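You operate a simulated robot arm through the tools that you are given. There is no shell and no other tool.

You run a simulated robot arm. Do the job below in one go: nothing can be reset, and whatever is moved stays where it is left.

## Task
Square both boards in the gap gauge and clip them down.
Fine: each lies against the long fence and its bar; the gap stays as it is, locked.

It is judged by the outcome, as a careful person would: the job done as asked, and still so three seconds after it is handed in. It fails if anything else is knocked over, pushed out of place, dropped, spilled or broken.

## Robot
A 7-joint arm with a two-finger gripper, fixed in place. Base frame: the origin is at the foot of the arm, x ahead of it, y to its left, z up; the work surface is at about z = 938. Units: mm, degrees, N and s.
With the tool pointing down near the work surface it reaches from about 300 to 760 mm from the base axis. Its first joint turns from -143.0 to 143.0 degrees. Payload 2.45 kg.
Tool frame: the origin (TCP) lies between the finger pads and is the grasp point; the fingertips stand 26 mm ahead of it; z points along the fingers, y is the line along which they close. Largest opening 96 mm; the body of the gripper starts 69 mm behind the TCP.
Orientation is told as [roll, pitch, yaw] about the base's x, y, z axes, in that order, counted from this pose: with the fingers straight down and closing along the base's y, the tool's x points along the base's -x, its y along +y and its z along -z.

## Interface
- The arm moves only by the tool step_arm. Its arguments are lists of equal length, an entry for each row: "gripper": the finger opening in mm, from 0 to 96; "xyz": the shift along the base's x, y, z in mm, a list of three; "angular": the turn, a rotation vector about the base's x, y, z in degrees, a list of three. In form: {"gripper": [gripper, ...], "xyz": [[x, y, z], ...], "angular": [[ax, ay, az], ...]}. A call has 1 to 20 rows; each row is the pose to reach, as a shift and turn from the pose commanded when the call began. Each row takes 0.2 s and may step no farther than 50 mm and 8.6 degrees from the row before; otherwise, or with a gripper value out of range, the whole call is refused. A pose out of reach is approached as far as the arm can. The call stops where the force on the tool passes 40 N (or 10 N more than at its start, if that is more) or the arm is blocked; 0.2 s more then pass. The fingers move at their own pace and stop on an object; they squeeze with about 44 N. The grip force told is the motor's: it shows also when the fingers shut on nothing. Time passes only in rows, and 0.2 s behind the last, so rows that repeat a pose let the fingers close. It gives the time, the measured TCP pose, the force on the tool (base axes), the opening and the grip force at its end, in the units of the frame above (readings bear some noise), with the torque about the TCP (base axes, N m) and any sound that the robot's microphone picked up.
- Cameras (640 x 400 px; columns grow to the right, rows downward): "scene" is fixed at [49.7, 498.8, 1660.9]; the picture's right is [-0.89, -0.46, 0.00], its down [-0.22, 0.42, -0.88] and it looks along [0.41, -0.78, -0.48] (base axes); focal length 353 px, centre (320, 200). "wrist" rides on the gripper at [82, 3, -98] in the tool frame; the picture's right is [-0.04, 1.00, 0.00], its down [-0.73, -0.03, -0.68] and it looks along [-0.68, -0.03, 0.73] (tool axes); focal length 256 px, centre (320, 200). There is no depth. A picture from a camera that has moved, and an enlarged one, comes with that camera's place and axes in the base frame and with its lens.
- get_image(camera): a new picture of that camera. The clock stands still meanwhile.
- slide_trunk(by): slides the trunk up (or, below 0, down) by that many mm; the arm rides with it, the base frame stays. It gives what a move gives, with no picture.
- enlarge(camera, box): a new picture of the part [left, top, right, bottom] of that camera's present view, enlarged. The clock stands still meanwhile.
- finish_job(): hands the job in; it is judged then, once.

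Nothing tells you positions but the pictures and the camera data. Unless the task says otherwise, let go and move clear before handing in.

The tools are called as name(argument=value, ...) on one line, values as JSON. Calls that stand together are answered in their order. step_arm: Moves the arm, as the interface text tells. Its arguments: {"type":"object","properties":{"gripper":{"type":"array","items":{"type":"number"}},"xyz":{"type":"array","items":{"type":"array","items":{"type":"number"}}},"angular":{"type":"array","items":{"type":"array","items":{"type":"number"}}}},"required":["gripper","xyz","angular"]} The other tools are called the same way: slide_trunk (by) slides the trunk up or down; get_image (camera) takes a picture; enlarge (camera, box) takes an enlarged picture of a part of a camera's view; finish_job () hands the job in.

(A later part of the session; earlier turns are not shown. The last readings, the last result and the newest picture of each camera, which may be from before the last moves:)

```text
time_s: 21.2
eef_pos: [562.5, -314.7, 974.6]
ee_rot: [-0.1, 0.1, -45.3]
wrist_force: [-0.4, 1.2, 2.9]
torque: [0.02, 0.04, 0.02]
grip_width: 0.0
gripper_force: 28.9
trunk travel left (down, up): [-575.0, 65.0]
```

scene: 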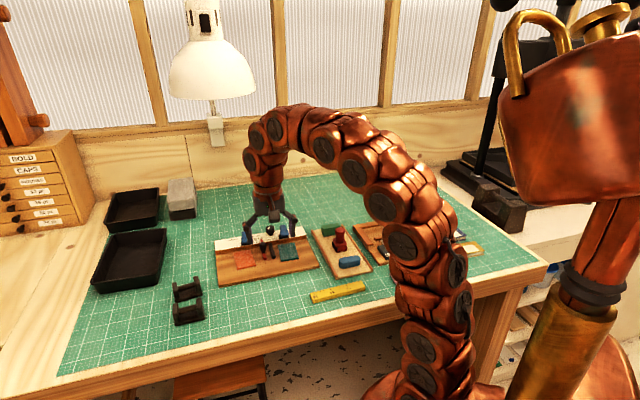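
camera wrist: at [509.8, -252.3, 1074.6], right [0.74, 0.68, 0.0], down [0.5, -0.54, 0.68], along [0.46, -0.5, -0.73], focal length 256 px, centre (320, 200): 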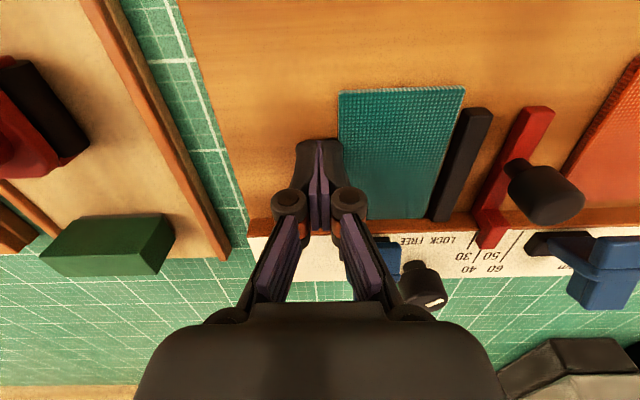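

Base contact is at TCP z≈974.7. I'll hold ~0.6 mm above that and push toward the bar again.

step_arm(gripper=[0, 0, 0, 0, 0], xyz=[[0, 0, 0.8], [1.4, 1.4, 0.8], [2.8, 2.8, 0.8], [4.3, 4.2, 0.8], [5.0, 4.9, 0.8]], angular=[[0, 0, 0], [0, 0, 0], [0, 0, 0], [0, 0, 0], [0, 0, 0]])

enlarge(camera="scene", box=[260, 225, 310, 262])

enlarge(camera="wrist", box=[310, 70, 510, 250])

```text
time_s: 22.4
eef_pos: [566.8, -311.1, 976.1]
ee_rot: [0.0, 0.0, -45.3]
wrist_force: [-7.1, -11.0, 0.7]
torque: [-0.23, 0.16, -0.02]
grip_width: 0.0
gripper_force: 28.8
trunk travel left (down, up): [-575.0, 65.0]
```

```text
10.81 times, centred on (285, 244) of scene
camera zoom: at [49.7, 498.8, 1660.9], right [-0.89, -0.46, 0.0], down [-0.22, 0.42, -0.88], along [0.41, -0.78, -0.48], focal length 3818 px, centre (698, -270)
```

zoom: 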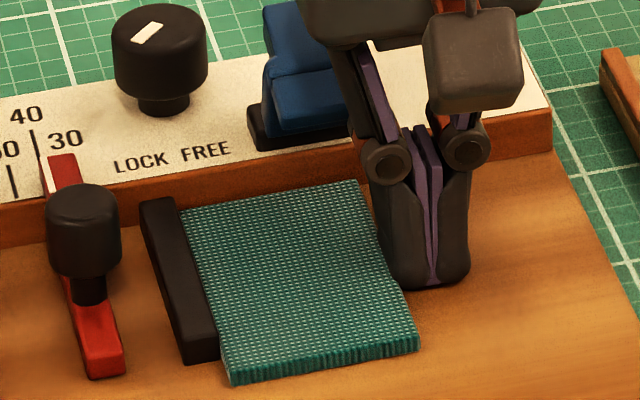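

```text
2.22 times, centred on (410, 160) of wrist
camera zoom: at [512.7, -250.1, 1074.6], right [0.74, 0.67, 0.0], down [0.5, -0.54, 0.68], along [0.46, -0.5, -0.73], focal length 569 px, centre (120, 289)
```

zoom: 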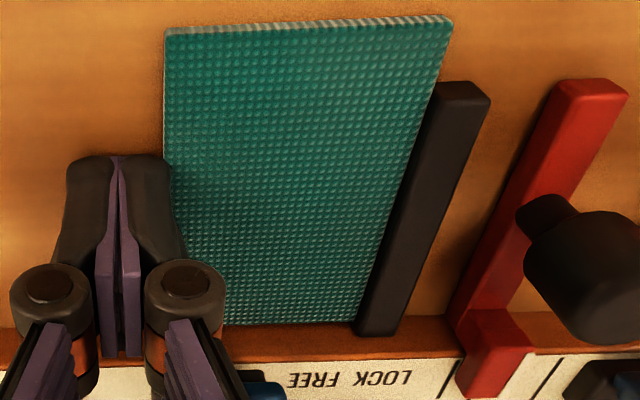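

The board now rests on the bar but slid a few mm off the fence during the sideways push. I'll go around and push it to the fence again with the fingers lower this time.

step_arm(gripper=[0, 0, 0, 15, 30, 30, 30, 30], xyz=[[-2, -2, 0], [-4, -4, 0], [-4, -4, 35], [-12, 20, 36], [-18, 50, 36], [-23.8, 81.4, 36], [-23.8, 81.4, 15], [-23.8, 81.4, 3]], angular=[[0, 0, 0], [0, 0, 0], [0, 0, 0], [0, 0, 0], [0, 0, 0], [0, 0, 0], [0, 0, 0], [0, 0, 0]])

enlarge(camera="scene", box=[245, 225, 315, 275])

get_image(camera="wrist")

```text
time_s: 24.2
eef_pos: [544.1, -229.3, 976.8]
ee_rot: [0.0, -0.2, -45.1]
wrist_force: [-0.6, 0.5, 0.3]
torque: [0.02, 0.02, 0.0]
grip_width: 30.1
gripper_force: 0.0
trunk travel left (down, up): [-575.0, 65.0]
```

```text
8.00 times, centred on (280, 250) of scene
camera zoom: at [49.7, 498.8, 1660.9], right [-0.89, -0.46, 0.0], down [-0.22, 0.42, -0.88], along [0.41, -0.78, -0.48], focal length 2825 px, centre (640, -200)
```

zoom: 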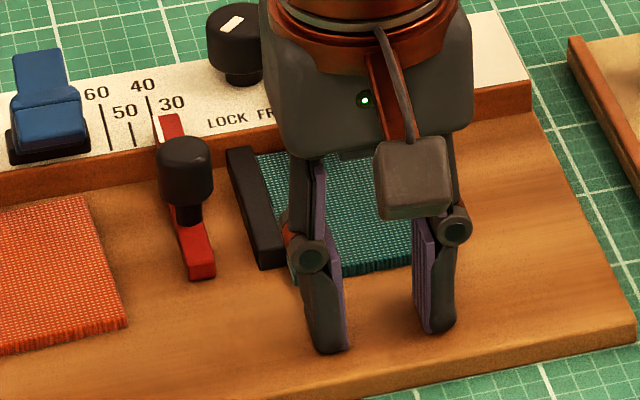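

```text
taken
camera wrist: at [488.5, -168.0, 1075.8], right [0.74, 0.68, 0.0], down [0.5, -0.54, 0.68], along [0.46, -0.5, -0.73], focal length 256 px, centre (320, 200)
```

wrist: 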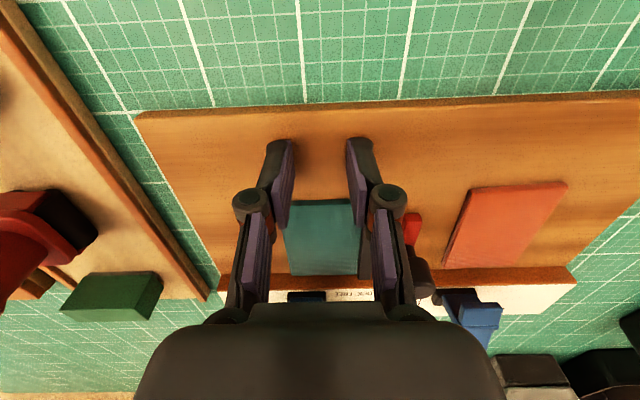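

step_arm(gripper=[30, 30, 30, 30, 30, 30], xyz=[[0, 0, -1], [3.5, -3.6, -1], [7, -7.1, -1], [10.5, -10.7, -1], [13.4, -13.5, -1], [15.5, -15.6, -1]], angular=[[0, 0, 0], [0, 0, 0], [0, 0, 0], [0, 0, 0], [0, 0, 0], [0, 0, 0]])

enlarge(camera="scene", box=[250, 225, 310, 265])

enlarge(camera="wrist", box=[250, 150, 420, 300])

```text
time_s: 25.6
eef_pos: [560.2, -244.0, 976.3]
ee_rot: [0.0, 0.1, -45.2]
wrist_force: [-0.8, 0.8, -0.8]
torque: [0.02, -0.01, 0.04]
grip_width: 29.7
gripper_force: 0.1
trunk travel left (down, up): [-575.0, 65.0]
```

```text
10.00 times, centred on (280, 245) of scene
camera zoom: at [49.7, 498.8, 1660.9], right [-0.89, -0.46, 0.0], down [-0.22, 0.42, -0.88], along [0.41, -0.78, -0.48], focal length 3532 px, centre (720, -250)
```

zoom: 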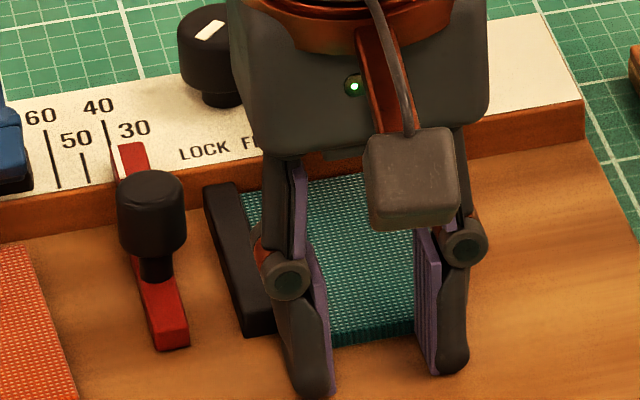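

```text
2.67 times, centred on (335, 225) of wrist
camera zoom: at [505.5, -183.0, 1075.2], right [0.74, 0.68, 0.0], down [0.5, -0.54, 0.68], along [0.46, -0.5, -0.73], focal length 683 px, centre (280, 133)
```

zoom: 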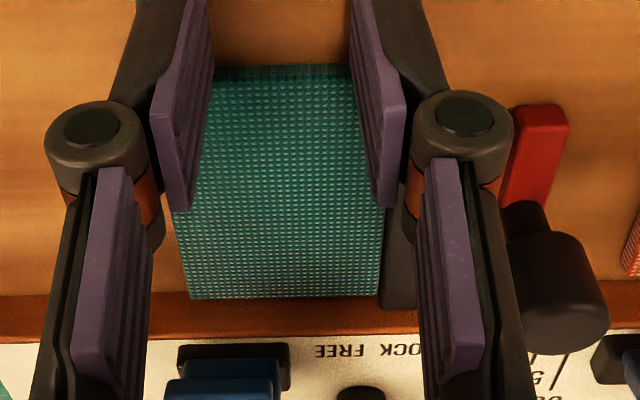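

step_arm(gripper=[30, 30, 30], xyz=[[1.0, -1.0, 0], [2.0, -2.0, 0], [2.8, -2.8, 0]], angular=[[0, 0, 0], [0, 0, 0], [0, 0, 0]])

enlarge(camera="wrist", box=[250, 150, 420, 300])

```text
time_s: 26.4
eef_pos: [563.5, -246.0, 977.1]
ee_rot: [0.0, 0.2, -45.2]
wrist_force: [-7.8, 6.8, 3.4]
torque: [0.08, 0.16, 0.03]
grip_width: 29.8
gripper_force: 0.0
trunk travel left (down, up): [-575.0, 65.0]
```

```text
2.67 times, centred on (335, 225) of wrist
camera zoom: at [508.4, -185.2, 1075.7], right [0.74, 0.68, 0.0], down [0.5, -0.54, 0.68], along [0.46, -0.5, -0.73], focal length 683 px, centre (280, 133)
```

zoom: 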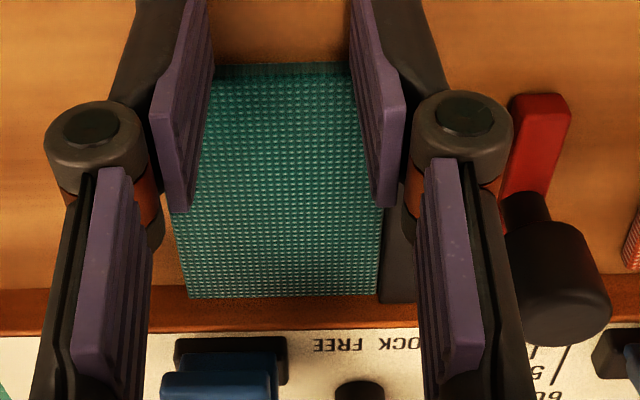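

Contact with the fence again (~10 N). Backing off, rising and opening up for an unobstructed look.

step_arm(gripper=[30, 30, 50, 70, 80, 80], xyz=[[-1.5, 1.5, 0], [-4, 4, 0], [-8, 8, 20], [-18, 18, 45], [-28, 28, 60], [-28, 28, 60]], angular=[[0, 0, 0], [0, 0, 0], [0, 0, 0], [0, 0, 0], [0, 0, 0], [0, 0, 0]])

enlarge(camera="wrist", box=[240, 150, 400, 270])

enlarge(camera="scene", box=[250, 225, 310, 265])

```text
time_s: 27.8
eef_pos: [533.8, -217.8, 1037.0]
ee_rot: [0.1, 0.0, -45.2]
wrist_force: [0.5, -0.4, 0.3]
torque: [-0.01, 0.02, 0.0]
grip_width: 79.9
gripper_force: 0.0
trunk travel left (down, up): [-575.0, 65.0]
```

```text
3.33 times, centred on (320, 210) of wrist
camera zoom: at [479.2, -158.1, 1134.5], right [0.74, 0.68, 0.0], down [0.5, -0.54, 0.68], along [0.46, -0.5, -0.73], focal length 853 px, centre (320, 167)
```

zoom: 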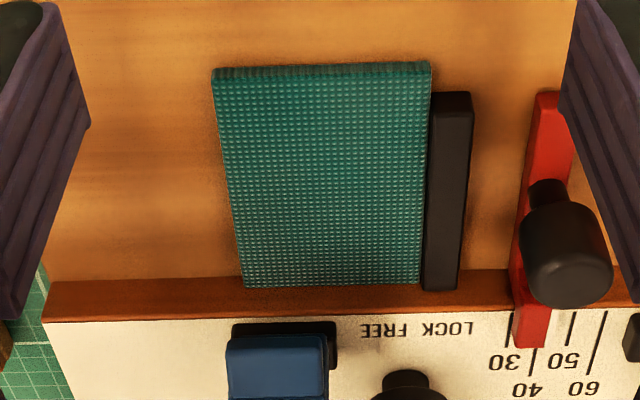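

```text
10.00 times, centred on (280, 245) of scene
camera zoom: at [49.7, 498.8, 1660.9], right [-0.89, -0.46, 0.0], down [-0.22, 0.42, -0.88], along [0.41, -0.78, -0.48], focal length 3532 px, centre (720, -250)
```

zoom: 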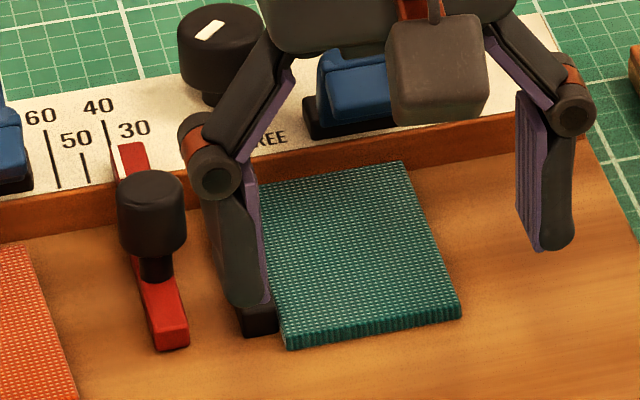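

It looks flush at the fence; checking the contact with the bar at higher zoom.

enlarge(camera="wrist", box=[330, 160, 370, 195])

enlarge(camera="wrist", box=[330, 210, 370, 245])

enlarge(camera="wrist", box=[280, 215, 340, 255])

```text
11.43 times, centred on (350, 178) of wrist
camera zoom: at [479.2, -158.1, 1134.5], right [0.74, 0.68, 0.0], down [0.5, -0.54, 0.68], along [0.46, -0.5, -0.73], focal length 2926 px, centre (-23, 457)
```

zoom: 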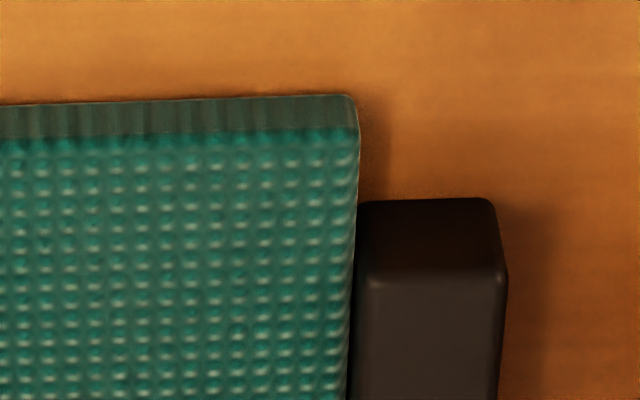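

```text
11.43 times, centred on (350, 228) of wrist
camera zoom: at [479.2, -158.1, 1134.5], right [0.74, 0.68, 0.0], down [0.5, -0.54, 0.68], along [0.46, -0.5, -0.73], focal length 2926 px, centre (-23, -114)
```

zoom: 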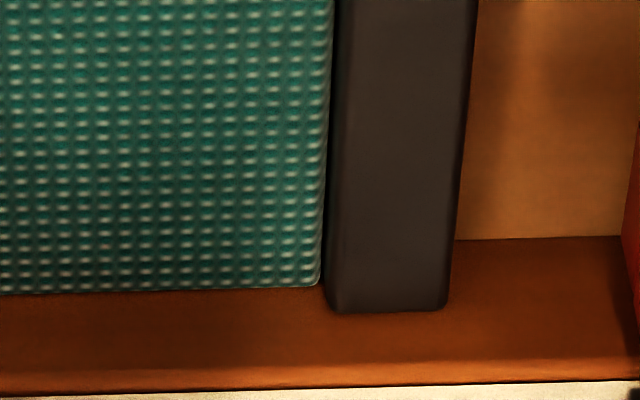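

```text
10.00 times, centred on (310, 235) of wrist
camera zoom: at [479.2, -158.1, 1134.5], right [0.74, 0.68, 0.0], down [0.5, -0.54, 0.68], along [0.46, -0.5, -0.73], focal length 2560 px, centre (420, -150)
```

zoom: 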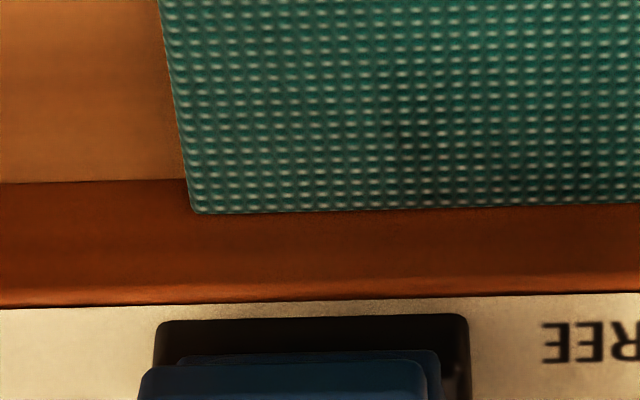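

Teal is flush with fence and bar (gap well under half a millimetre). Now the orange board: move to in front of its near edge with fingers 30 mm apart.

step_arm(gripper=[60, 40, 30, 30, 30, 30], xyz=[[30, 23, -10], [60, 47, -20], [90, 70, -27], [98.2, 76.3, -27], [98.2, 76.3, -45], [98.2, 76.3, -57]], angular=[[0, 0, 0], [0, 0, 0], [0, 0, 0], [0, 0, 0], [0, 0, 0], [0, 0, 0]])

get_image(camera="wrist")

enlarge(camera="scene", box=[205, 225, 295, 285])

```text
time_s: 29.2
eef_pos: [633.2, -142.9, 980.1]
ee_rot: [0.0, 0.1, -45.2]
wrist_force: [0.8, 0.4, -0.4]
torque: [0.0, 0.03, 0.01]
grip_width: 29.9
gripper_force: 0.1
trunk travel left (down, up): [-575.0, 65.0]
```

```text
taken
camera wrist: at [578.0, -81.4, 1078.3], right [0.74, 0.68, 0.0], down [0.5, -0.54, 0.68], along [0.46, -0.5, -0.73], focal length 256 px, centre (320, 200)
```

wrist: 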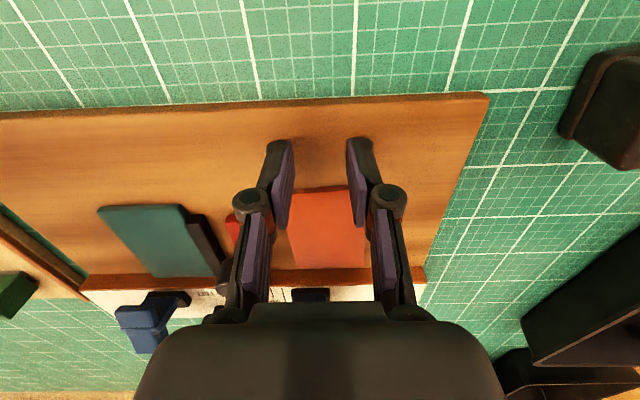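

```text
6.67 times, centred on (250, 255) of scene
camera zoom: at [49.7, 498.8, 1660.9], right [-0.89, -0.46, 0.0], down [-0.22, 0.42, -0.88], along [0.41, -0.78, -0.48], focal length 2354 px, centre (787, -167)
```

zoom: 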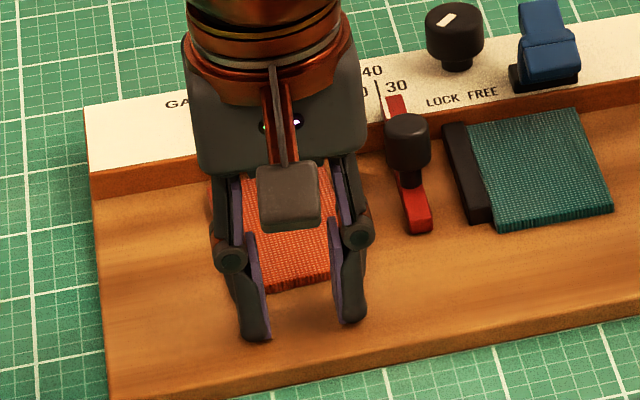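

step_arm(gripper=[30, 30, 30, 30, 30, 30, 30], xyz=[[0, 0, -2], [0, 0, -3.7], [2.8, -2.8, -3.7], [5.6, -5.7, -3.7], [8.4, -8.5, -3.7], [11.2, -11.4, -3.7], [13.4, -13.5, -3.7]], angular=[[0, 0, 0], [0, 0, 0], [0, 0, 0], [0, 0, 0], [0, 0, 0], [0, 0, 0], [0, 0, 0]])

enlarge(camera="wrist", box=[250, 130, 420, 300])

enlarge(camera="scene", box=[215, 225, 285, 275])

```text
time_s: 30.8
eef_pos: [647.0, -155.7, 976.3]
ee_rot: [0.0, 0.1, -45.2]
wrist_force: [-0.1, 0.3, -0.2]
torque: [-0.03, 0.06, -0.02]
grip_width: 29.9
gripper_force: 0.1
trunk travel left (down, up): [-575.0, 65.0]
```

```text
2.35 times, centred on (335, 215) of wrist
camera zoom: at [591.4, -95.3, 1074.7], right [0.74, 0.68, 0.0], down [0.5, -0.54, 0.68], along [0.46, -0.5, -0.73], focal length 602 px, centre (285, 165)
```

zoom: 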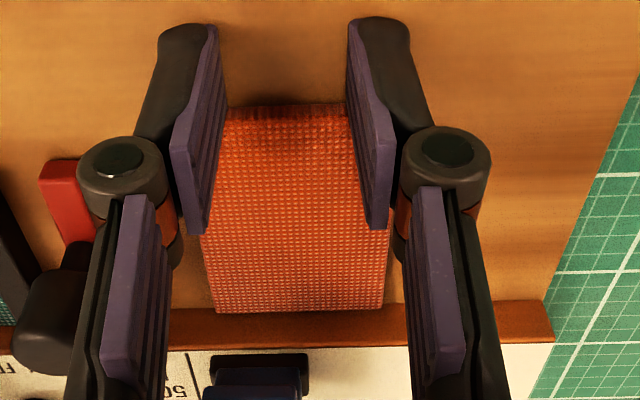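

```text
8.00 times, centred on (250, 250) of scene
camera zoom: at [49.7, 498.8, 1660.9], right [-0.89, -0.46, 0.0], down [-0.22, 0.42, -0.88], along [0.41, -0.78, -0.48], focal length 2825 px, centre (880, -200)
```

zoom: 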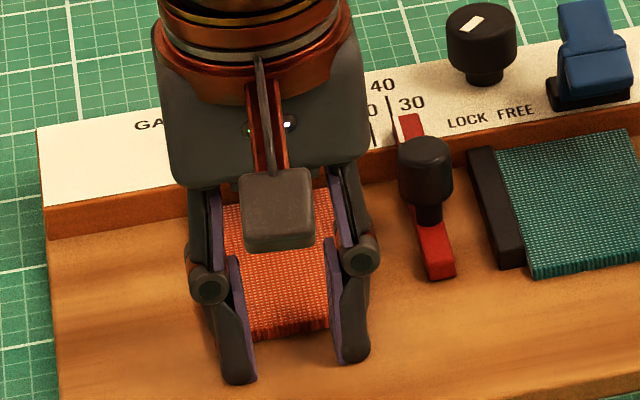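

step_arm(gripper=[30, 30, 30, 30, 30], xyz=[[1.0, -1.0, 0], [2.0, -2.0, 0], [3.0, -3.0, 0], [3.8, -3.8, 0], [4.4, -4.4, 0]], angular=[[0, 0, 0], [0, 0, 0], [0, 0, 0], [0, 0, 0], [0, 0, 0]])

enlarge(camera="wrist", box=[250, 130, 420, 300])

```text
time_s: 32.0
eef_pos: [650.9, -159.4, 976.9]
ee_rot: [0.0, 0.1, -45.2]
wrist_force: [-6.9, 6.6, 2.9]
torque: [0.15, 0.16, 0.08]
grip_width: 30.1
gripper_force: 0.1
trunk travel left (down, up): [-575.0, 65.0]
```

```text
2.35 times, centred on (335, 215) of wrist
camera zoom: at [595.2, -98.4, 1075.8], right [0.74, 0.68, 0.0], down [0.5, -0.54, 0.68], along [0.46, -0.5, -0.73], focal length 602 px, centre (285, 165)
```

zoom: 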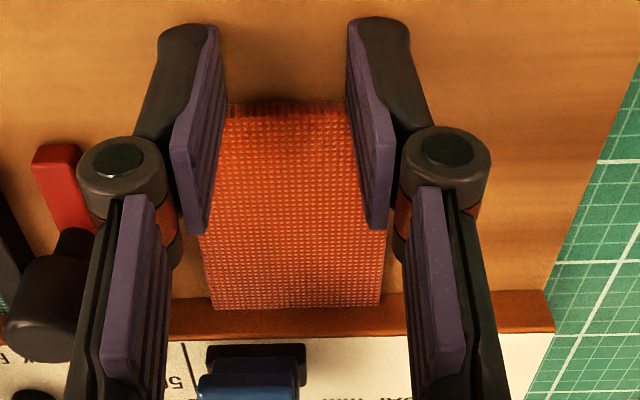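

Fence contact on the orange board (~9.5 N). Backing off and moving around to its outer side with closed fingers, hovering first.

step_arm(gripper=[30, 30, 30, 10, 0, 0], xyz=[[-2, 2, 0], [-4, 4, 0], [-4, 4, 35], [15, 15, 38], [45, 10, 38], [66.8, 1.1, 36]], angular=[[0, 0, 0], [0, 0, 0], [0, 0, 0], [0, 0, 0], [0, 0, 0], [0, 0, 0]])

get_image(camera="wrist")

enlarge(camera="scene", box=[180, 205, 290, 285])

```text
time_s: 33.4
eef_pos: [719.2, -159.9, 1011.6]
ee_rot: [0.1, -0.1, -45.2]
wrist_force: [0.2, -0.1, 0.2]
torque: [-0.02, -0.07, -0.01]
grip_width: 0.0
gripper_force: 28.8
trunk travel left (down, up): [-575.0, 65.0]
```

```text
taken
camera wrist: at [663.6, -99.1, 1110.8], right [0.74, 0.68, 0.0], down [0.49, -0.54, 0.68], along [0.46, -0.5, -0.73], focal length 256 px, centre (320, 200)
```

wrist: 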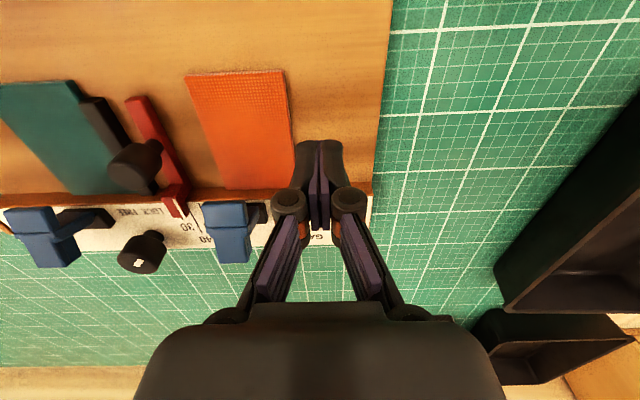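

```text
5.00 times, centred on (235, 245) of scene
camera zoom: at [49.7, 498.8, 1660.9], right [-0.89, -0.46, 0.0], down [-0.22, 0.42, -0.88], along [0.41, -0.78, -0.48], focal length 1766 px, centre (745, -25)
```

zoom: 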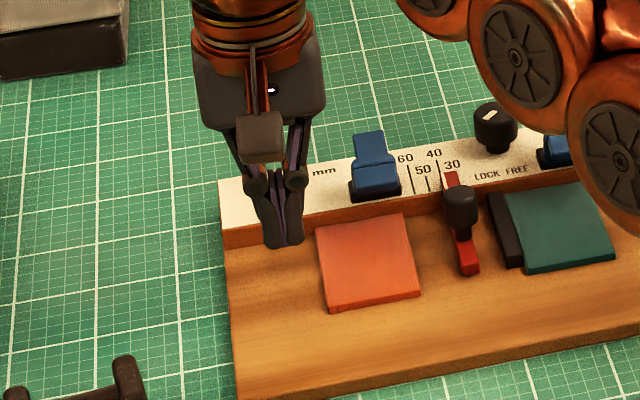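

Clear around. Lowering beside the orange board's outer edge.

step_arm(gripper=[0, 0, 0, 0, 0], xyz=[[0, 0, -12], [0, 0, -24], [0, 0, -32], [0, 0, -35], [0, 0, -35.8]], angular=[[0, 0, 0], [0, 0, 0], [0, 0, 0], [0, 0, 0], [0, 0, 0]])

enlarge(camera="scene", box=[210, 225, 270, 265])

```text
time_s: 34.6
eef_pos: [718.6, -159.3, 977.5]
ee_rot: [0.0, 0.1, -45.2]
wrist_force: [0.9, 0.2, -0.9]
torque: [0.0, 0.01, -0.01]
grip_width: 0.1
gripper_force: 28.8
trunk travel left (down, up): [-575.0, 65.0]
```

```text
10.00 times, centred on (240, 245) of scene
camera zoom: at [49.7, 498.8, 1660.9], right [-0.89, -0.46, 0.0], down [-0.22, 0.42, -0.88], along [0.41, -0.78, -0.48], focal length 3532 px, centre (1120, -250)
```

zoom: 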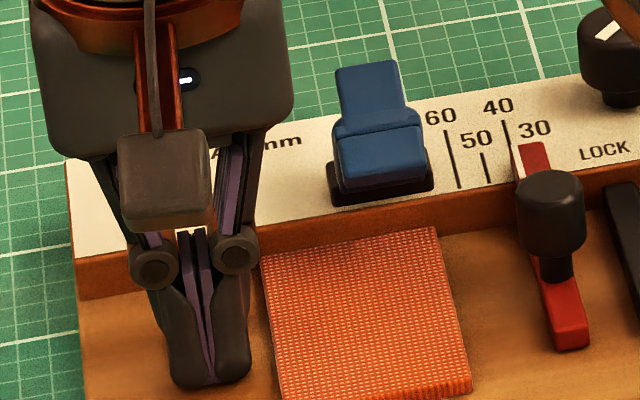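

step_arm(gripper=[0, 0], xyz=[[0, 0, -1], [0, 0, -2]], angular=[[0, 0, 0], [0, 0, 0]])

```text
time_s: 35.2
eef_pos: [718.5, -160.0, 975.4]
ee_rot: [0.0, 0.0, -45.2]
wrist_force: [-0.6, -0.1, -0.4]
torque: [-0.04, 0.01, 0.01]
grip_width: 0.0
gripper_force: 28.7
trunk travel left (down, up): [-575.0, 65.0]
```

No contact with the base; now pushing along the fence toward the red bar.

step_arm(gripper=[0, 0, 0, 0, 0, 0, 0, 0], xyz=[[-2.5, -2.5, 0], [-5, -5, 0], [-7.5, -7.4, 0], [-10, -9.9, 0], [-12.5, -12.4, 0], [-15, -14.8, 0], [-17.5, -17.3, 0], [-19.2, -19, 0]], angular=[[0, 0, 0], [0, 0, 0], [0, 0, 0], [0, 0, 0], [0, 0, 0], [0, 0, 0], [0, 0, 0], [0, 0, 0]])

enlarge(camera="scene", box=[215, 225, 275, 265])

get_image(camera="wrist")

```text
time_s: 37.0
eef_pos: [699.1, -179.3, 975.8]
ee_rot: [0.0, 0.1, -45.1]
wrist_force: [0.8, 0.7, 1.0]
torque: [0.03, 0.02, -0.01]
grip_width: 0.0
gripper_force: 28.5
trunk travel left (down, up): [-575.0, 65.0]
```

```text
10.00 times, centred on (245, 245) of scene
camera zoom: at [49.7, 498.8, 1660.9], right [-0.89, -0.46, 0.0], down [-0.22, 0.42, -0.88], along [0.41, -0.78, -0.48], focal length 3532 px, centre (1070, -250)
```

zoom: 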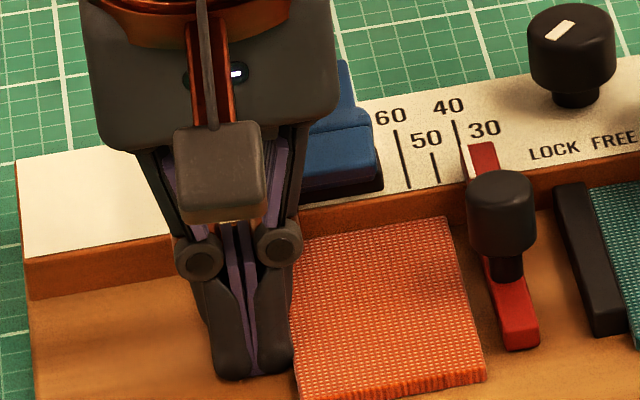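

```text
taken
camera wrist: at [643.0, -117.7, 1073.6], right [0.74, 0.68, 0.0], down [0.5, -0.54, 0.68], along [0.46, -0.5, -0.73], focal length 256 px, centre (320, 200)
```

wrist: 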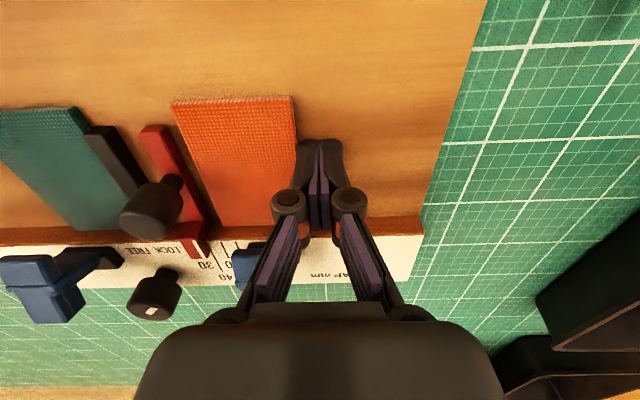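

About 6–7 mm remain to the red bar. Continuing slowly.

step_arm(gripper=[0, 0, 0, 0], xyz=[[-1.1, -1.1, 0], [-2.1, -2.1, 0], [-3.2, -3.1, 0], [-3.9, -3.9, 0]], angular=[[0, 0, 0], [0, 0, 0], [0, 0, 0], [0, 0, 0]])

enlarge(camera="scene", box=[225, 220, 275, 265])

enlarge(camera="wrist", box=[140, 80, 320, 270])

```text
time_s: 38.0
eef_pos: [695.3, -182.2, 975.6]
ee_rot: [-0.1, 0.0, -45.2]
wrist_force: [-0.1, 0.4, 0.1]
torque: [-0.02, 0.0, 0.0]
grip_width: 0.3
gripper_force: 28.7
trunk travel left (down, up): [-575.0, 65.0]
```

```text
8.89 times, centred on (250, 242) of scene
camera zoom: at [49.7, 498.8, 1660.9], right [-0.89, -0.46, 0.0], down [-0.22, 0.42, -0.88], along [0.41, -0.78, -0.48], focal length 3139 px, centre (942, -178)
```

zoom: 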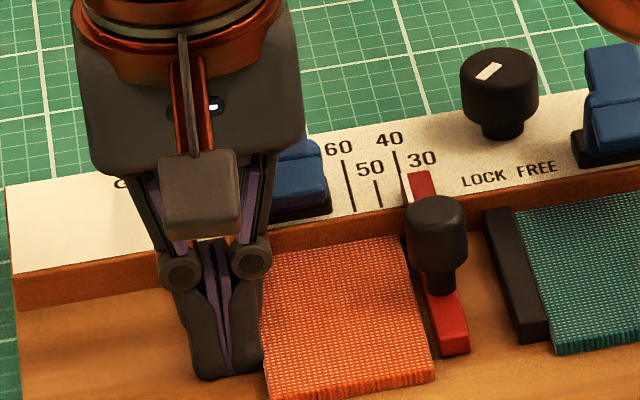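

```text
2.11 times, centred on (230, 175) of wrist
camera zoom: at [640.2, -120.9, 1073.6], right [0.74, 0.68, 0.0], down [0.5, -0.54, 0.68], along [0.46, -0.5, -0.73], focal length 539 px, centre (510, 253)
```

zoom: 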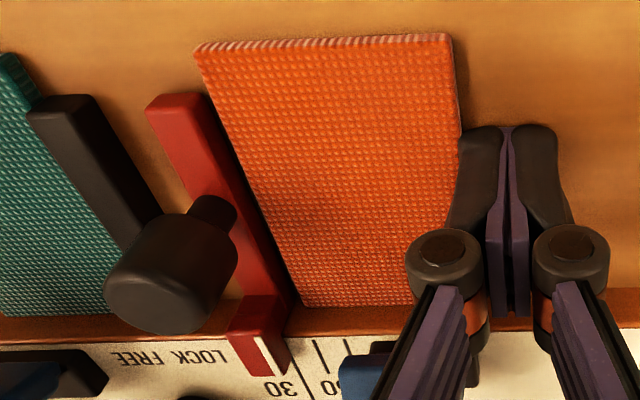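

Only a few millimetres left. One-millimetre steps now, watching force and the pointer.

step_arm(gripper=[0, 0, 0], xyz=[[-0.7, -0.7, 0], [-1.4, -1.4, 0], [-1.8, -1.8, 0]], angular=[[0, 0, 0], [0, 0, 0], [0, 0, 0]])

enlarge(camera="wrist", box=[140, 80, 320, 270])

```text
time_s: 38.8
eef_pos: [692.9, -184.0, 974.7]
ee_rot: [0.1, 0.0, -45.2]
wrist_force: [-1.3, 0.6, -0.3]
torque: [0.04, 0.03, 0.05]
grip_width: 0.0
gripper_force: 27.7
trunk travel left (down, up): [-575.0, 65.0]
```

```text
2.11 times, centred on (230, 175) of wrist
camera zoom: at [638.4, -123.1, 1073.8], right [0.74, 0.68, 0.0], down [0.5, -0.54, 0.68], along [0.46, -0.5, -0.73], focal length 539 px, centre (510, 253)
```

zoom: 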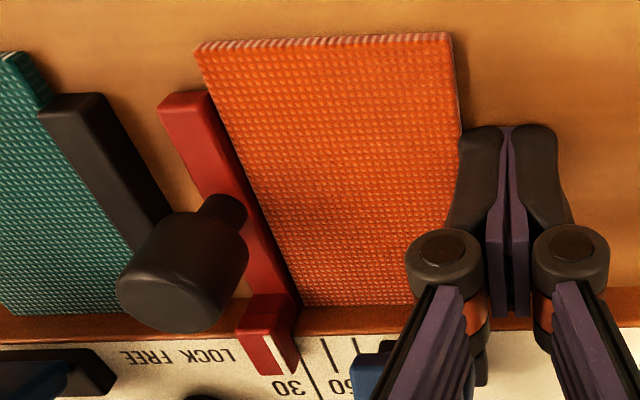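

step_arm(gripper=[0, 0], xyz=[[-0.7, -0.7, 0.3], [-1.1, -1.1, 0.3]], angular=[[0, 0, 0], [0, 0, 0]])

enlarge(camera="wrist", box=[140, 80, 320, 270])

```text
time_s: 39.4
eef_pos: [692.8, -185.3, 976.2]
ee_rot: [0.0, -0.1, -45.1]
wrist_force: [1.6, 2.5, 0.6]
torque: [0.04, -0.01, -0.01]
grip_width: 0.0
gripper_force: 28.2
trunk travel left (down, up): [-575.0, 65.0]
```

```text
2.11 times, centred on (230, 175) of wrist
camera zoom: at [637.2, -124.1, 1074.1], right [0.74, 0.68, 0.0], down [0.5, -0.54, 0.68], along [0.46, -0.5, -0.73], focal length 539 px, centre (510, 253)
```

zoom: 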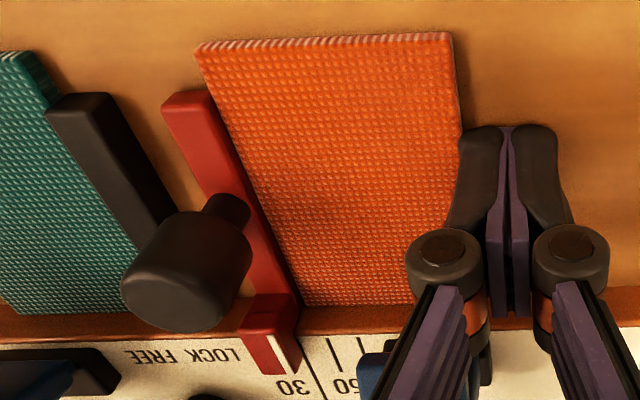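

A light contact force (~3 N) appears. Before pushing more, I check that the red pointer still sits at the 40 line.

enlarge(camera="wrist", box=[195, 215, 255, 275])

enlarge(camera="scene", box=[250, 225, 280, 265])

```text
6.67 times, centred on (225, 245) of wrist
camera zoom: at [637.2, -124.1, 1074.1], right [0.74, 0.68, 0.0], down [0.5, -0.54, 0.68], along [0.46, -0.5, -0.73], focal length 1707 px, centre (953, -100)
```

zoom: 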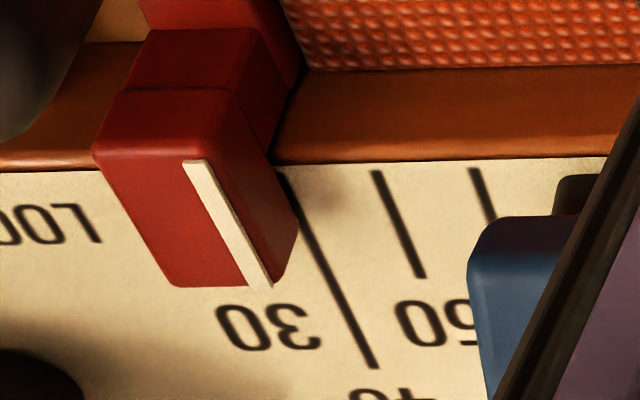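

```text
10.00 times, centred on (265, 245) of scene
camera zoom: at [49.7, 498.8, 1660.9], right [-0.89, -0.46, 0.0], down [-0.22, 0.42, -0.88], along [0.41, -0.78, -0.48], focal length 3532 px, centre (870, -250)
```

zoom: 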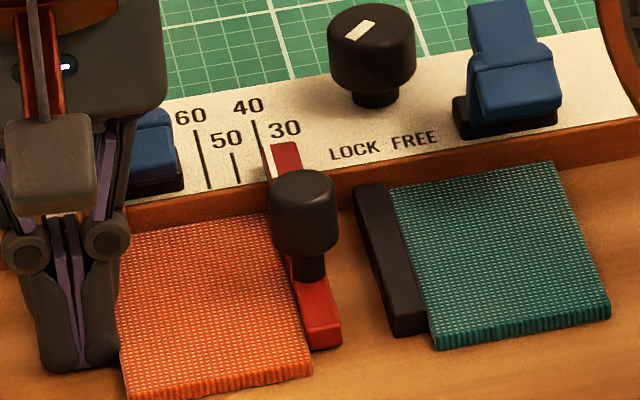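

enlarge(camera="scene", box=[260, 225, 310, 262])

```text
10.81 times, centred on (285, 244) of scene
camera zoom: at [49.7, 498.8, 1660.9], right [-0.89, -0.46, 0.0], down [-0.22, 0.42, -0.88], along [0.41, -0.78, -0.48], focal length 3818 px, centre (698, -270)
```

zoom: 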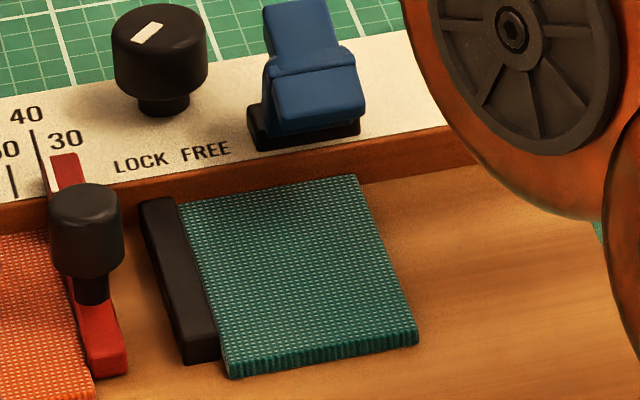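

The red bar appears to have shifted by a fraction of a millimetre, so I back off at once and check whether it springs back.

step_arm(gripper=[0, 0, 0], xyz=[[1, 1, 0], [2.8, 2.8, 0], [2.8, 2.8, 0]], angular=[[0, 0, 0], [0, 0, 0], [0, 0, 0]])

enlarge(camera="scene", box=[260, 225, 310, 262])

enlarge(camera="scene", box=[250, 225, 280, 255])

```text
time_s: 40.2
eef_pos: [695.2, -182.7, 976.1]
ee_rot: [0.0, 0.0, -45.1]
wrist_force: [0.4, -0.2, 0.6]
torque: [-0.01, 0.01, 0.04]
grip_width: 0.2
gripper_force: 28.3
trunk travel left (down, up): [-575.0, 65.0]
```

```text
10.81 times, centred on (285, 244) of scene
camera zoom: at [49.7, 498.8, 1660.9], right [-0.89, -0.46, 0.0], down [-0.22, 0.42, -0.88], along [0.41, -0.78, -0.48], focal length 3818 px, centre (698, -270)
```

zoom: 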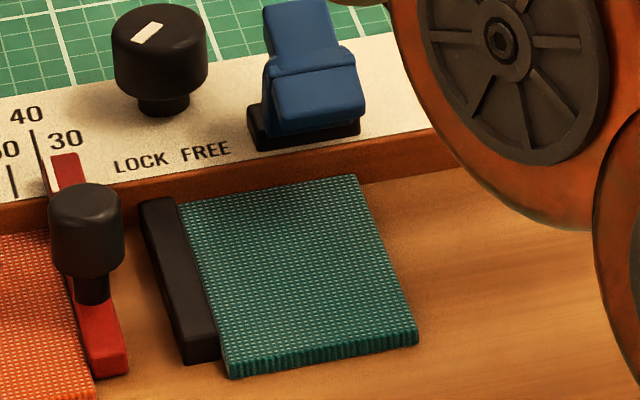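

```text
13.33 times, centred on (265, 240) of scene
camera zoom: at [49.7, 498.8, 1660.9], right [-0.89, -0.46, 0.0], down [-0.22, 0.42, -0.88], along [0.41, -0.78, -0.48], focal length 4709 px, centre (1053, -333)
```

zoom: 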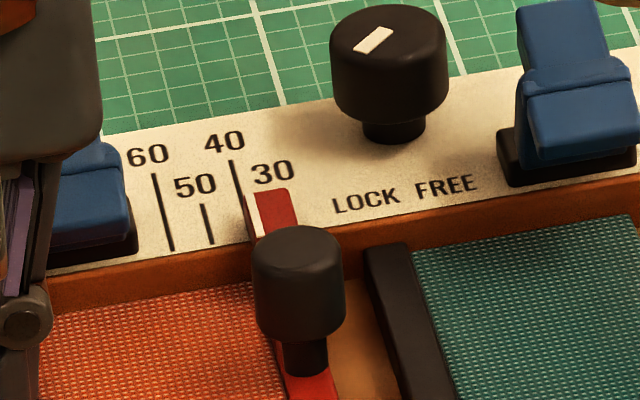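

The bar stayed ~0.7 mm shifted, so it may not be truly locked. I'll compare the lock knob and, for reference, the similar knob on the neighbouring fixture.

enlarge(camera="scene", box=[375, 225, 425, 265])

enlarge(camera="scene", box=[262, 220, 292, 245])

enlarge(camera="wrist", box=[165, 225, 225, 275])

```text
10.00 times, centred on (400, 245) of scene
camera zoom: at [49.7, 498.8, 1660.9], right [-0.89, -0.46, 0.0], down [-0.22, 0.42, -0.88], along [0.41, -0.78, -0.48], focal length 3532 px, centre (-480, -250)
```

zoom: 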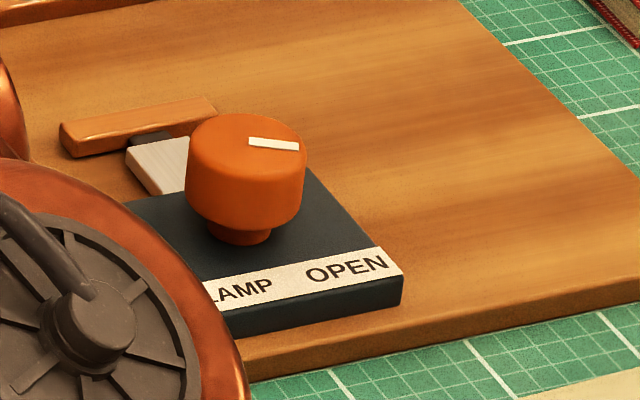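

```text
16.00 times, centred on (277, 232) of scene
camera zoom: at [49.7, 498.8, 1660.9], right [-0.89, -0.46, 0.0], down [-0.22, 0.42, -0.88], along [0.41, -0.78, -0.48], focal length 5650 px, centre (1008, -320)
```

zoom: 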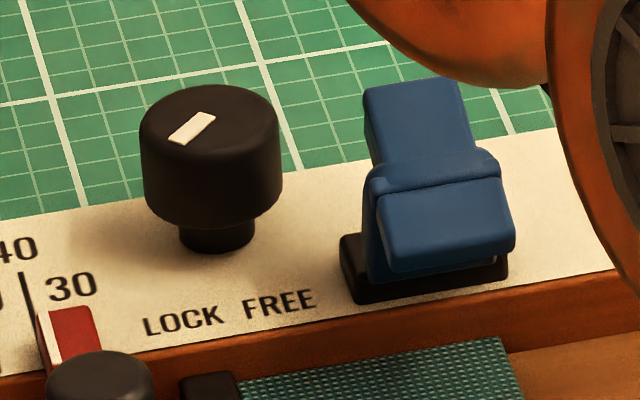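

```text
8.00 times, centred on (195, 250) of wrist
camera zoom: at [640.0, -122.3, 1073.7], right [0.74, 0.68, 0.0], down [0.5, -0.54, 0.68], along [0.46, -0.5, -0.73], focal length 2048 px, centre (1320, -200)
```

zoom: 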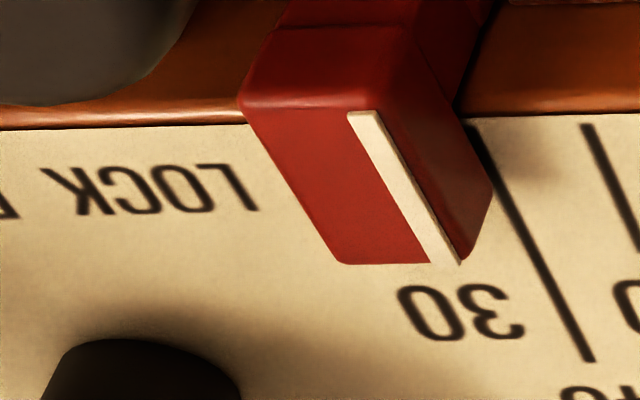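

The marker does point to LOCK, the bar just creeps under a push; it moved ~0.7 mm. I'll go back to the exact early viewing pose to measure pointer vs. the 40 line against the initial picture.

step_arm(gripper=[0, 0, 30, 60, 96, 96], xyz=[[4, 4, 0], [4, 4, 35], [-20, 8, 70], [-50, 0, 99], [-85, -10, 99], [-95, -14.6, 99]], angular=[[0, 0, 0], [0, 0, 0], [0, 0, 0.3], [0, 0, 0.3], [0, 0, 0.3], [0, 0, 0.3]])

enlarge(camera="wrist", box=[310, 150, 420, 250])

enlarge(camera="wrist", box=[200, 130, 440, 290])

enlarge(camera="scene", box=[230, 215, 310, 265])

```text
time_s: 41.6
eef_pos: [601.0, -197.7, 1076.5]
ee_rot: [-0.1, 0.0, -45.0]
wrist_force: [-0.3, 0.0, -0.2]
torque: [0.0, 0.02, 0.02]
grip_width: 85.2
gripper_force: 0.0
trunk travel left (down, up): [-575.0, 65.0]
```

```text
4.00 times, centred on (365, 200) of wrist
camera zoom: at [545.3, -137.6, 1175.1], right [0.73, 0.68, 0.0], down [0.5, -0.54, 0.68], along [0.46, -0.5, -0.73], focal length 1024 px, centre (140, 200)
```

zoom: 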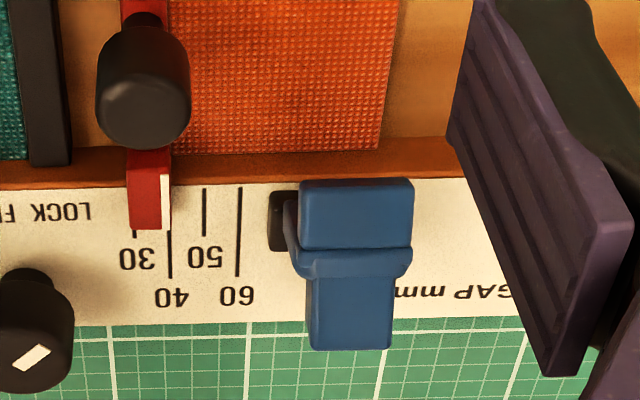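

```text
2.50 times, centred on (320, 210) of wrist
camera zoom: at [545.3, -137.6, 1175.1], right [0.73, 0.68, 0.0], down [0.5, -0.54, 0.68], along [0.46, -0.5, -0.73], focal length 640 px, centre (320, 175)
```

zoom: 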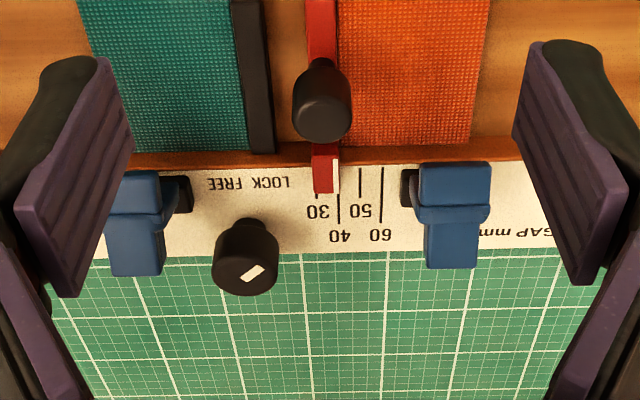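

```text
8.00 times, centred on (270, 240) of scene
camera zoom: at [49.7, 498.8, 1660.9], right [-0.89, -0.46, 0.0], down [-0.22, 0.42, -0.88], along [0.41, -0.78, -0.48], focal length 2825 px, centre (720, -120)
```

zoom: 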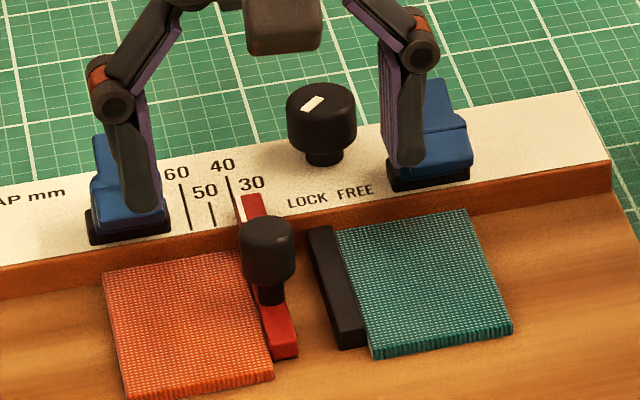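

The bar shifted about 0.9 mm toward smaller gap (with the orange board now touching it). I'll nudge it back from the other side of its handle, in tiny steps, which also carries the board along. First going to hover beside the handle.

step_arm(gripper=[60, 30, 0, 0, 0, 0], xyz=[[0, -15, 0], [8, -40, -10], [19.7, -67.4, -25], [19.7, -67.4, -30], [19.7, -67.4, -60], [19.7, -67.4, -74.5]], angular=[[0, 0, 0], [0, 0, -0.3], [0, 0, -0.3], [0, 0, -0.3], [0, 0, -0.3], [0, 0, -0.3]])

get_image(camera="wrist")

enlarge(camera="scene", box=[230, 215, 310, 265])

```text
time_s: 43.0
eef_pos: [618.6, -264.6, 1000.2]
ee_rot: [0.0, -0.1, -45.2]
wrist_force: [0.2, 0.9, 0.4]
torque: [0.01, -0.02, 0.03]
grip_width: 0.1
gripper_force: 28.6
trunk travel left (down, up): [-575.0, 65.0]
```

```text
taken
camera wrist: at [564.6, -204.2, 1098.3], right [0.74, 0.68, 0.0], down [0.5, -0.54, 0.68], along [0.46, -0.5, -0.73], focal length 256 px, centre (320, 200)
```

wrist: 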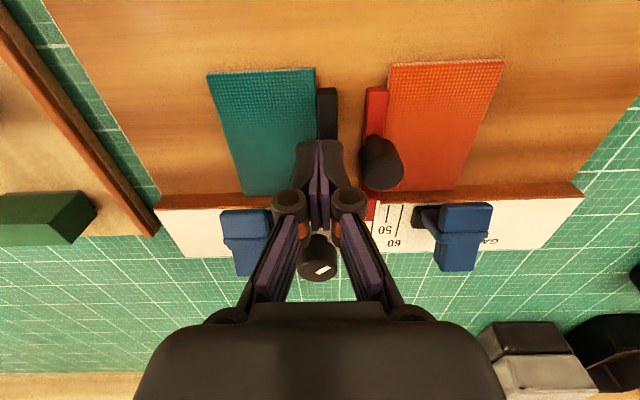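

```text
8.00 times, centred on (270, 240) of scene
camera zoom: at [49.7, 498.8, 1660.9], right [-0.89, -0.46, 0.0], down [-0.22, 0.42, -0.88], along [0.41, -0.78, -0.48], focal length 2825 px, centre (720, -120)
```

zoom: 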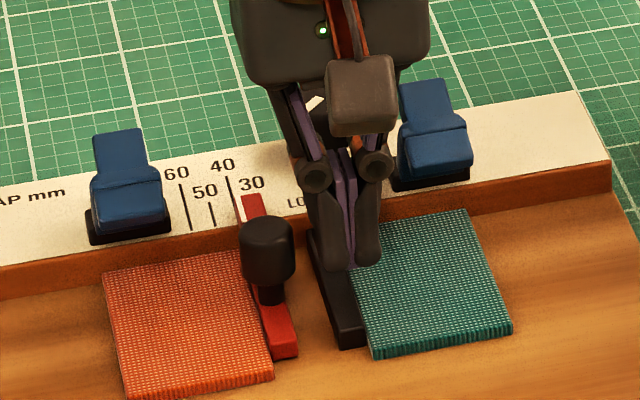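

In position beside the handle. Approaching slowly.

step_arm(gripper=[0, 0, 0, 0], xyz=[[1.4, 1.4, 0], [2.8, 2.8, 0], [4.3, 4.2, 0], [5.3, 5.3, 0]], angular=[[0, 0, 0], [0, 0, 0], [0, 0, 0], [0, 0, 0]])

enlarge(camera="scene", box=[245, 220, 295, 260])

enlarge(camera="wrist", box=[280, 110, 420, 230])

```text
time_s: 44.0
eef_pos: [625.0, -259.6, 1000.6]
ee_rot: [0.1, 0.0, -45.2]
wrist_force: [0.3, -0.4, 0.0]
torque: [0.02, 0.0, -0.01]
grip_width: 0.0
gripper_force: 28.6
trunk travel left (down, up): [-575.0, 65.0]
```

```text
10.00 times, centred on (270, 240) of scene
camera zoom: at [49.7, 498.8, 1660.9], right [-0.89, -0.46, 0.0], down [-0.22, 0.42, -0.88], along [0.41, -0.78, -0.48], focal length 3532 px, centre (820, -200)
```

zoom: 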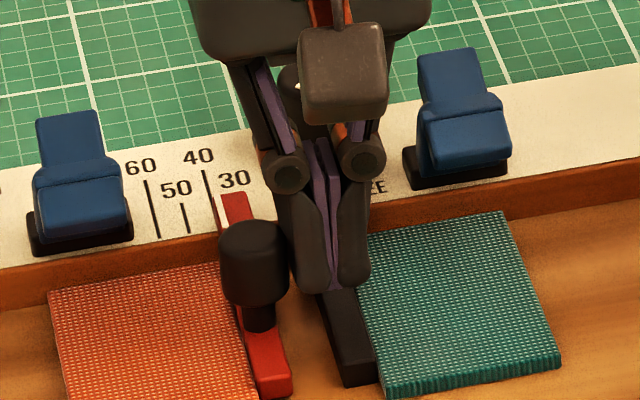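

```text
3.33 times, centred on (350, 170) of wrist
camera zoom: at [570.4, -198.2, 1098.7], right [0.74, 0.68, 0.0], down [0.5, -0.54, 0.68], along [0.46, -0.5, -0.73], focal length 853 px, centre (220, 300)
```

zoom: 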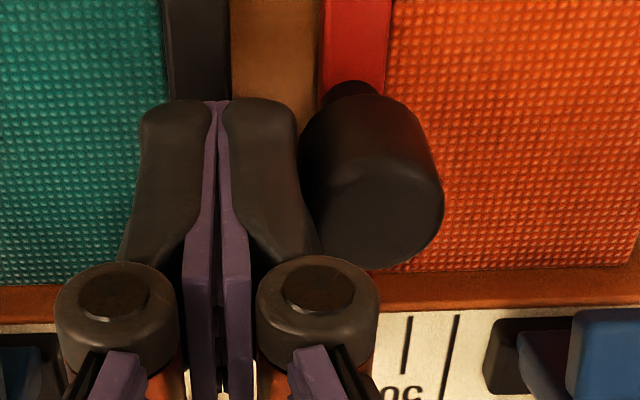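

step_arm(gripper=[0, 0], xyz=[[0.5, 0.5, 0], [0.9, 0.9, 0]], angular=[[0, 0, 0], [0, 0, 0]])

enlarge(camera="scene", box=[250, 225, 280, 255])

```text
time_s: 44.6
eef_pos: [626.7, -258.8, 1000.1]
ee_rot: [0.1, 0.0, -45.2]
wrist_force: [0.2, -1.4, 2.3]
torque: [0.05, -0.03, -0.03]
grip_width: 0.0
gripper_force: 28.5
trunk travel left (down, up): [-575.0, 65.0]
```

```text
13.33 times, centred on (265, 240) of scene
camera zoom: at [49.7, 498.8, 1660.9], right [-0.89, -0.46, 0.0], down [-0.22, 0.42, -0.88], along [0.41, -0.78, -0.48], focal length 4709 px, centre (1053, -333)
```

zoom: 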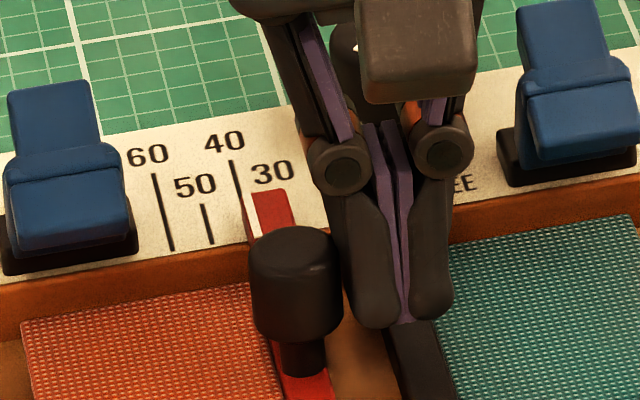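

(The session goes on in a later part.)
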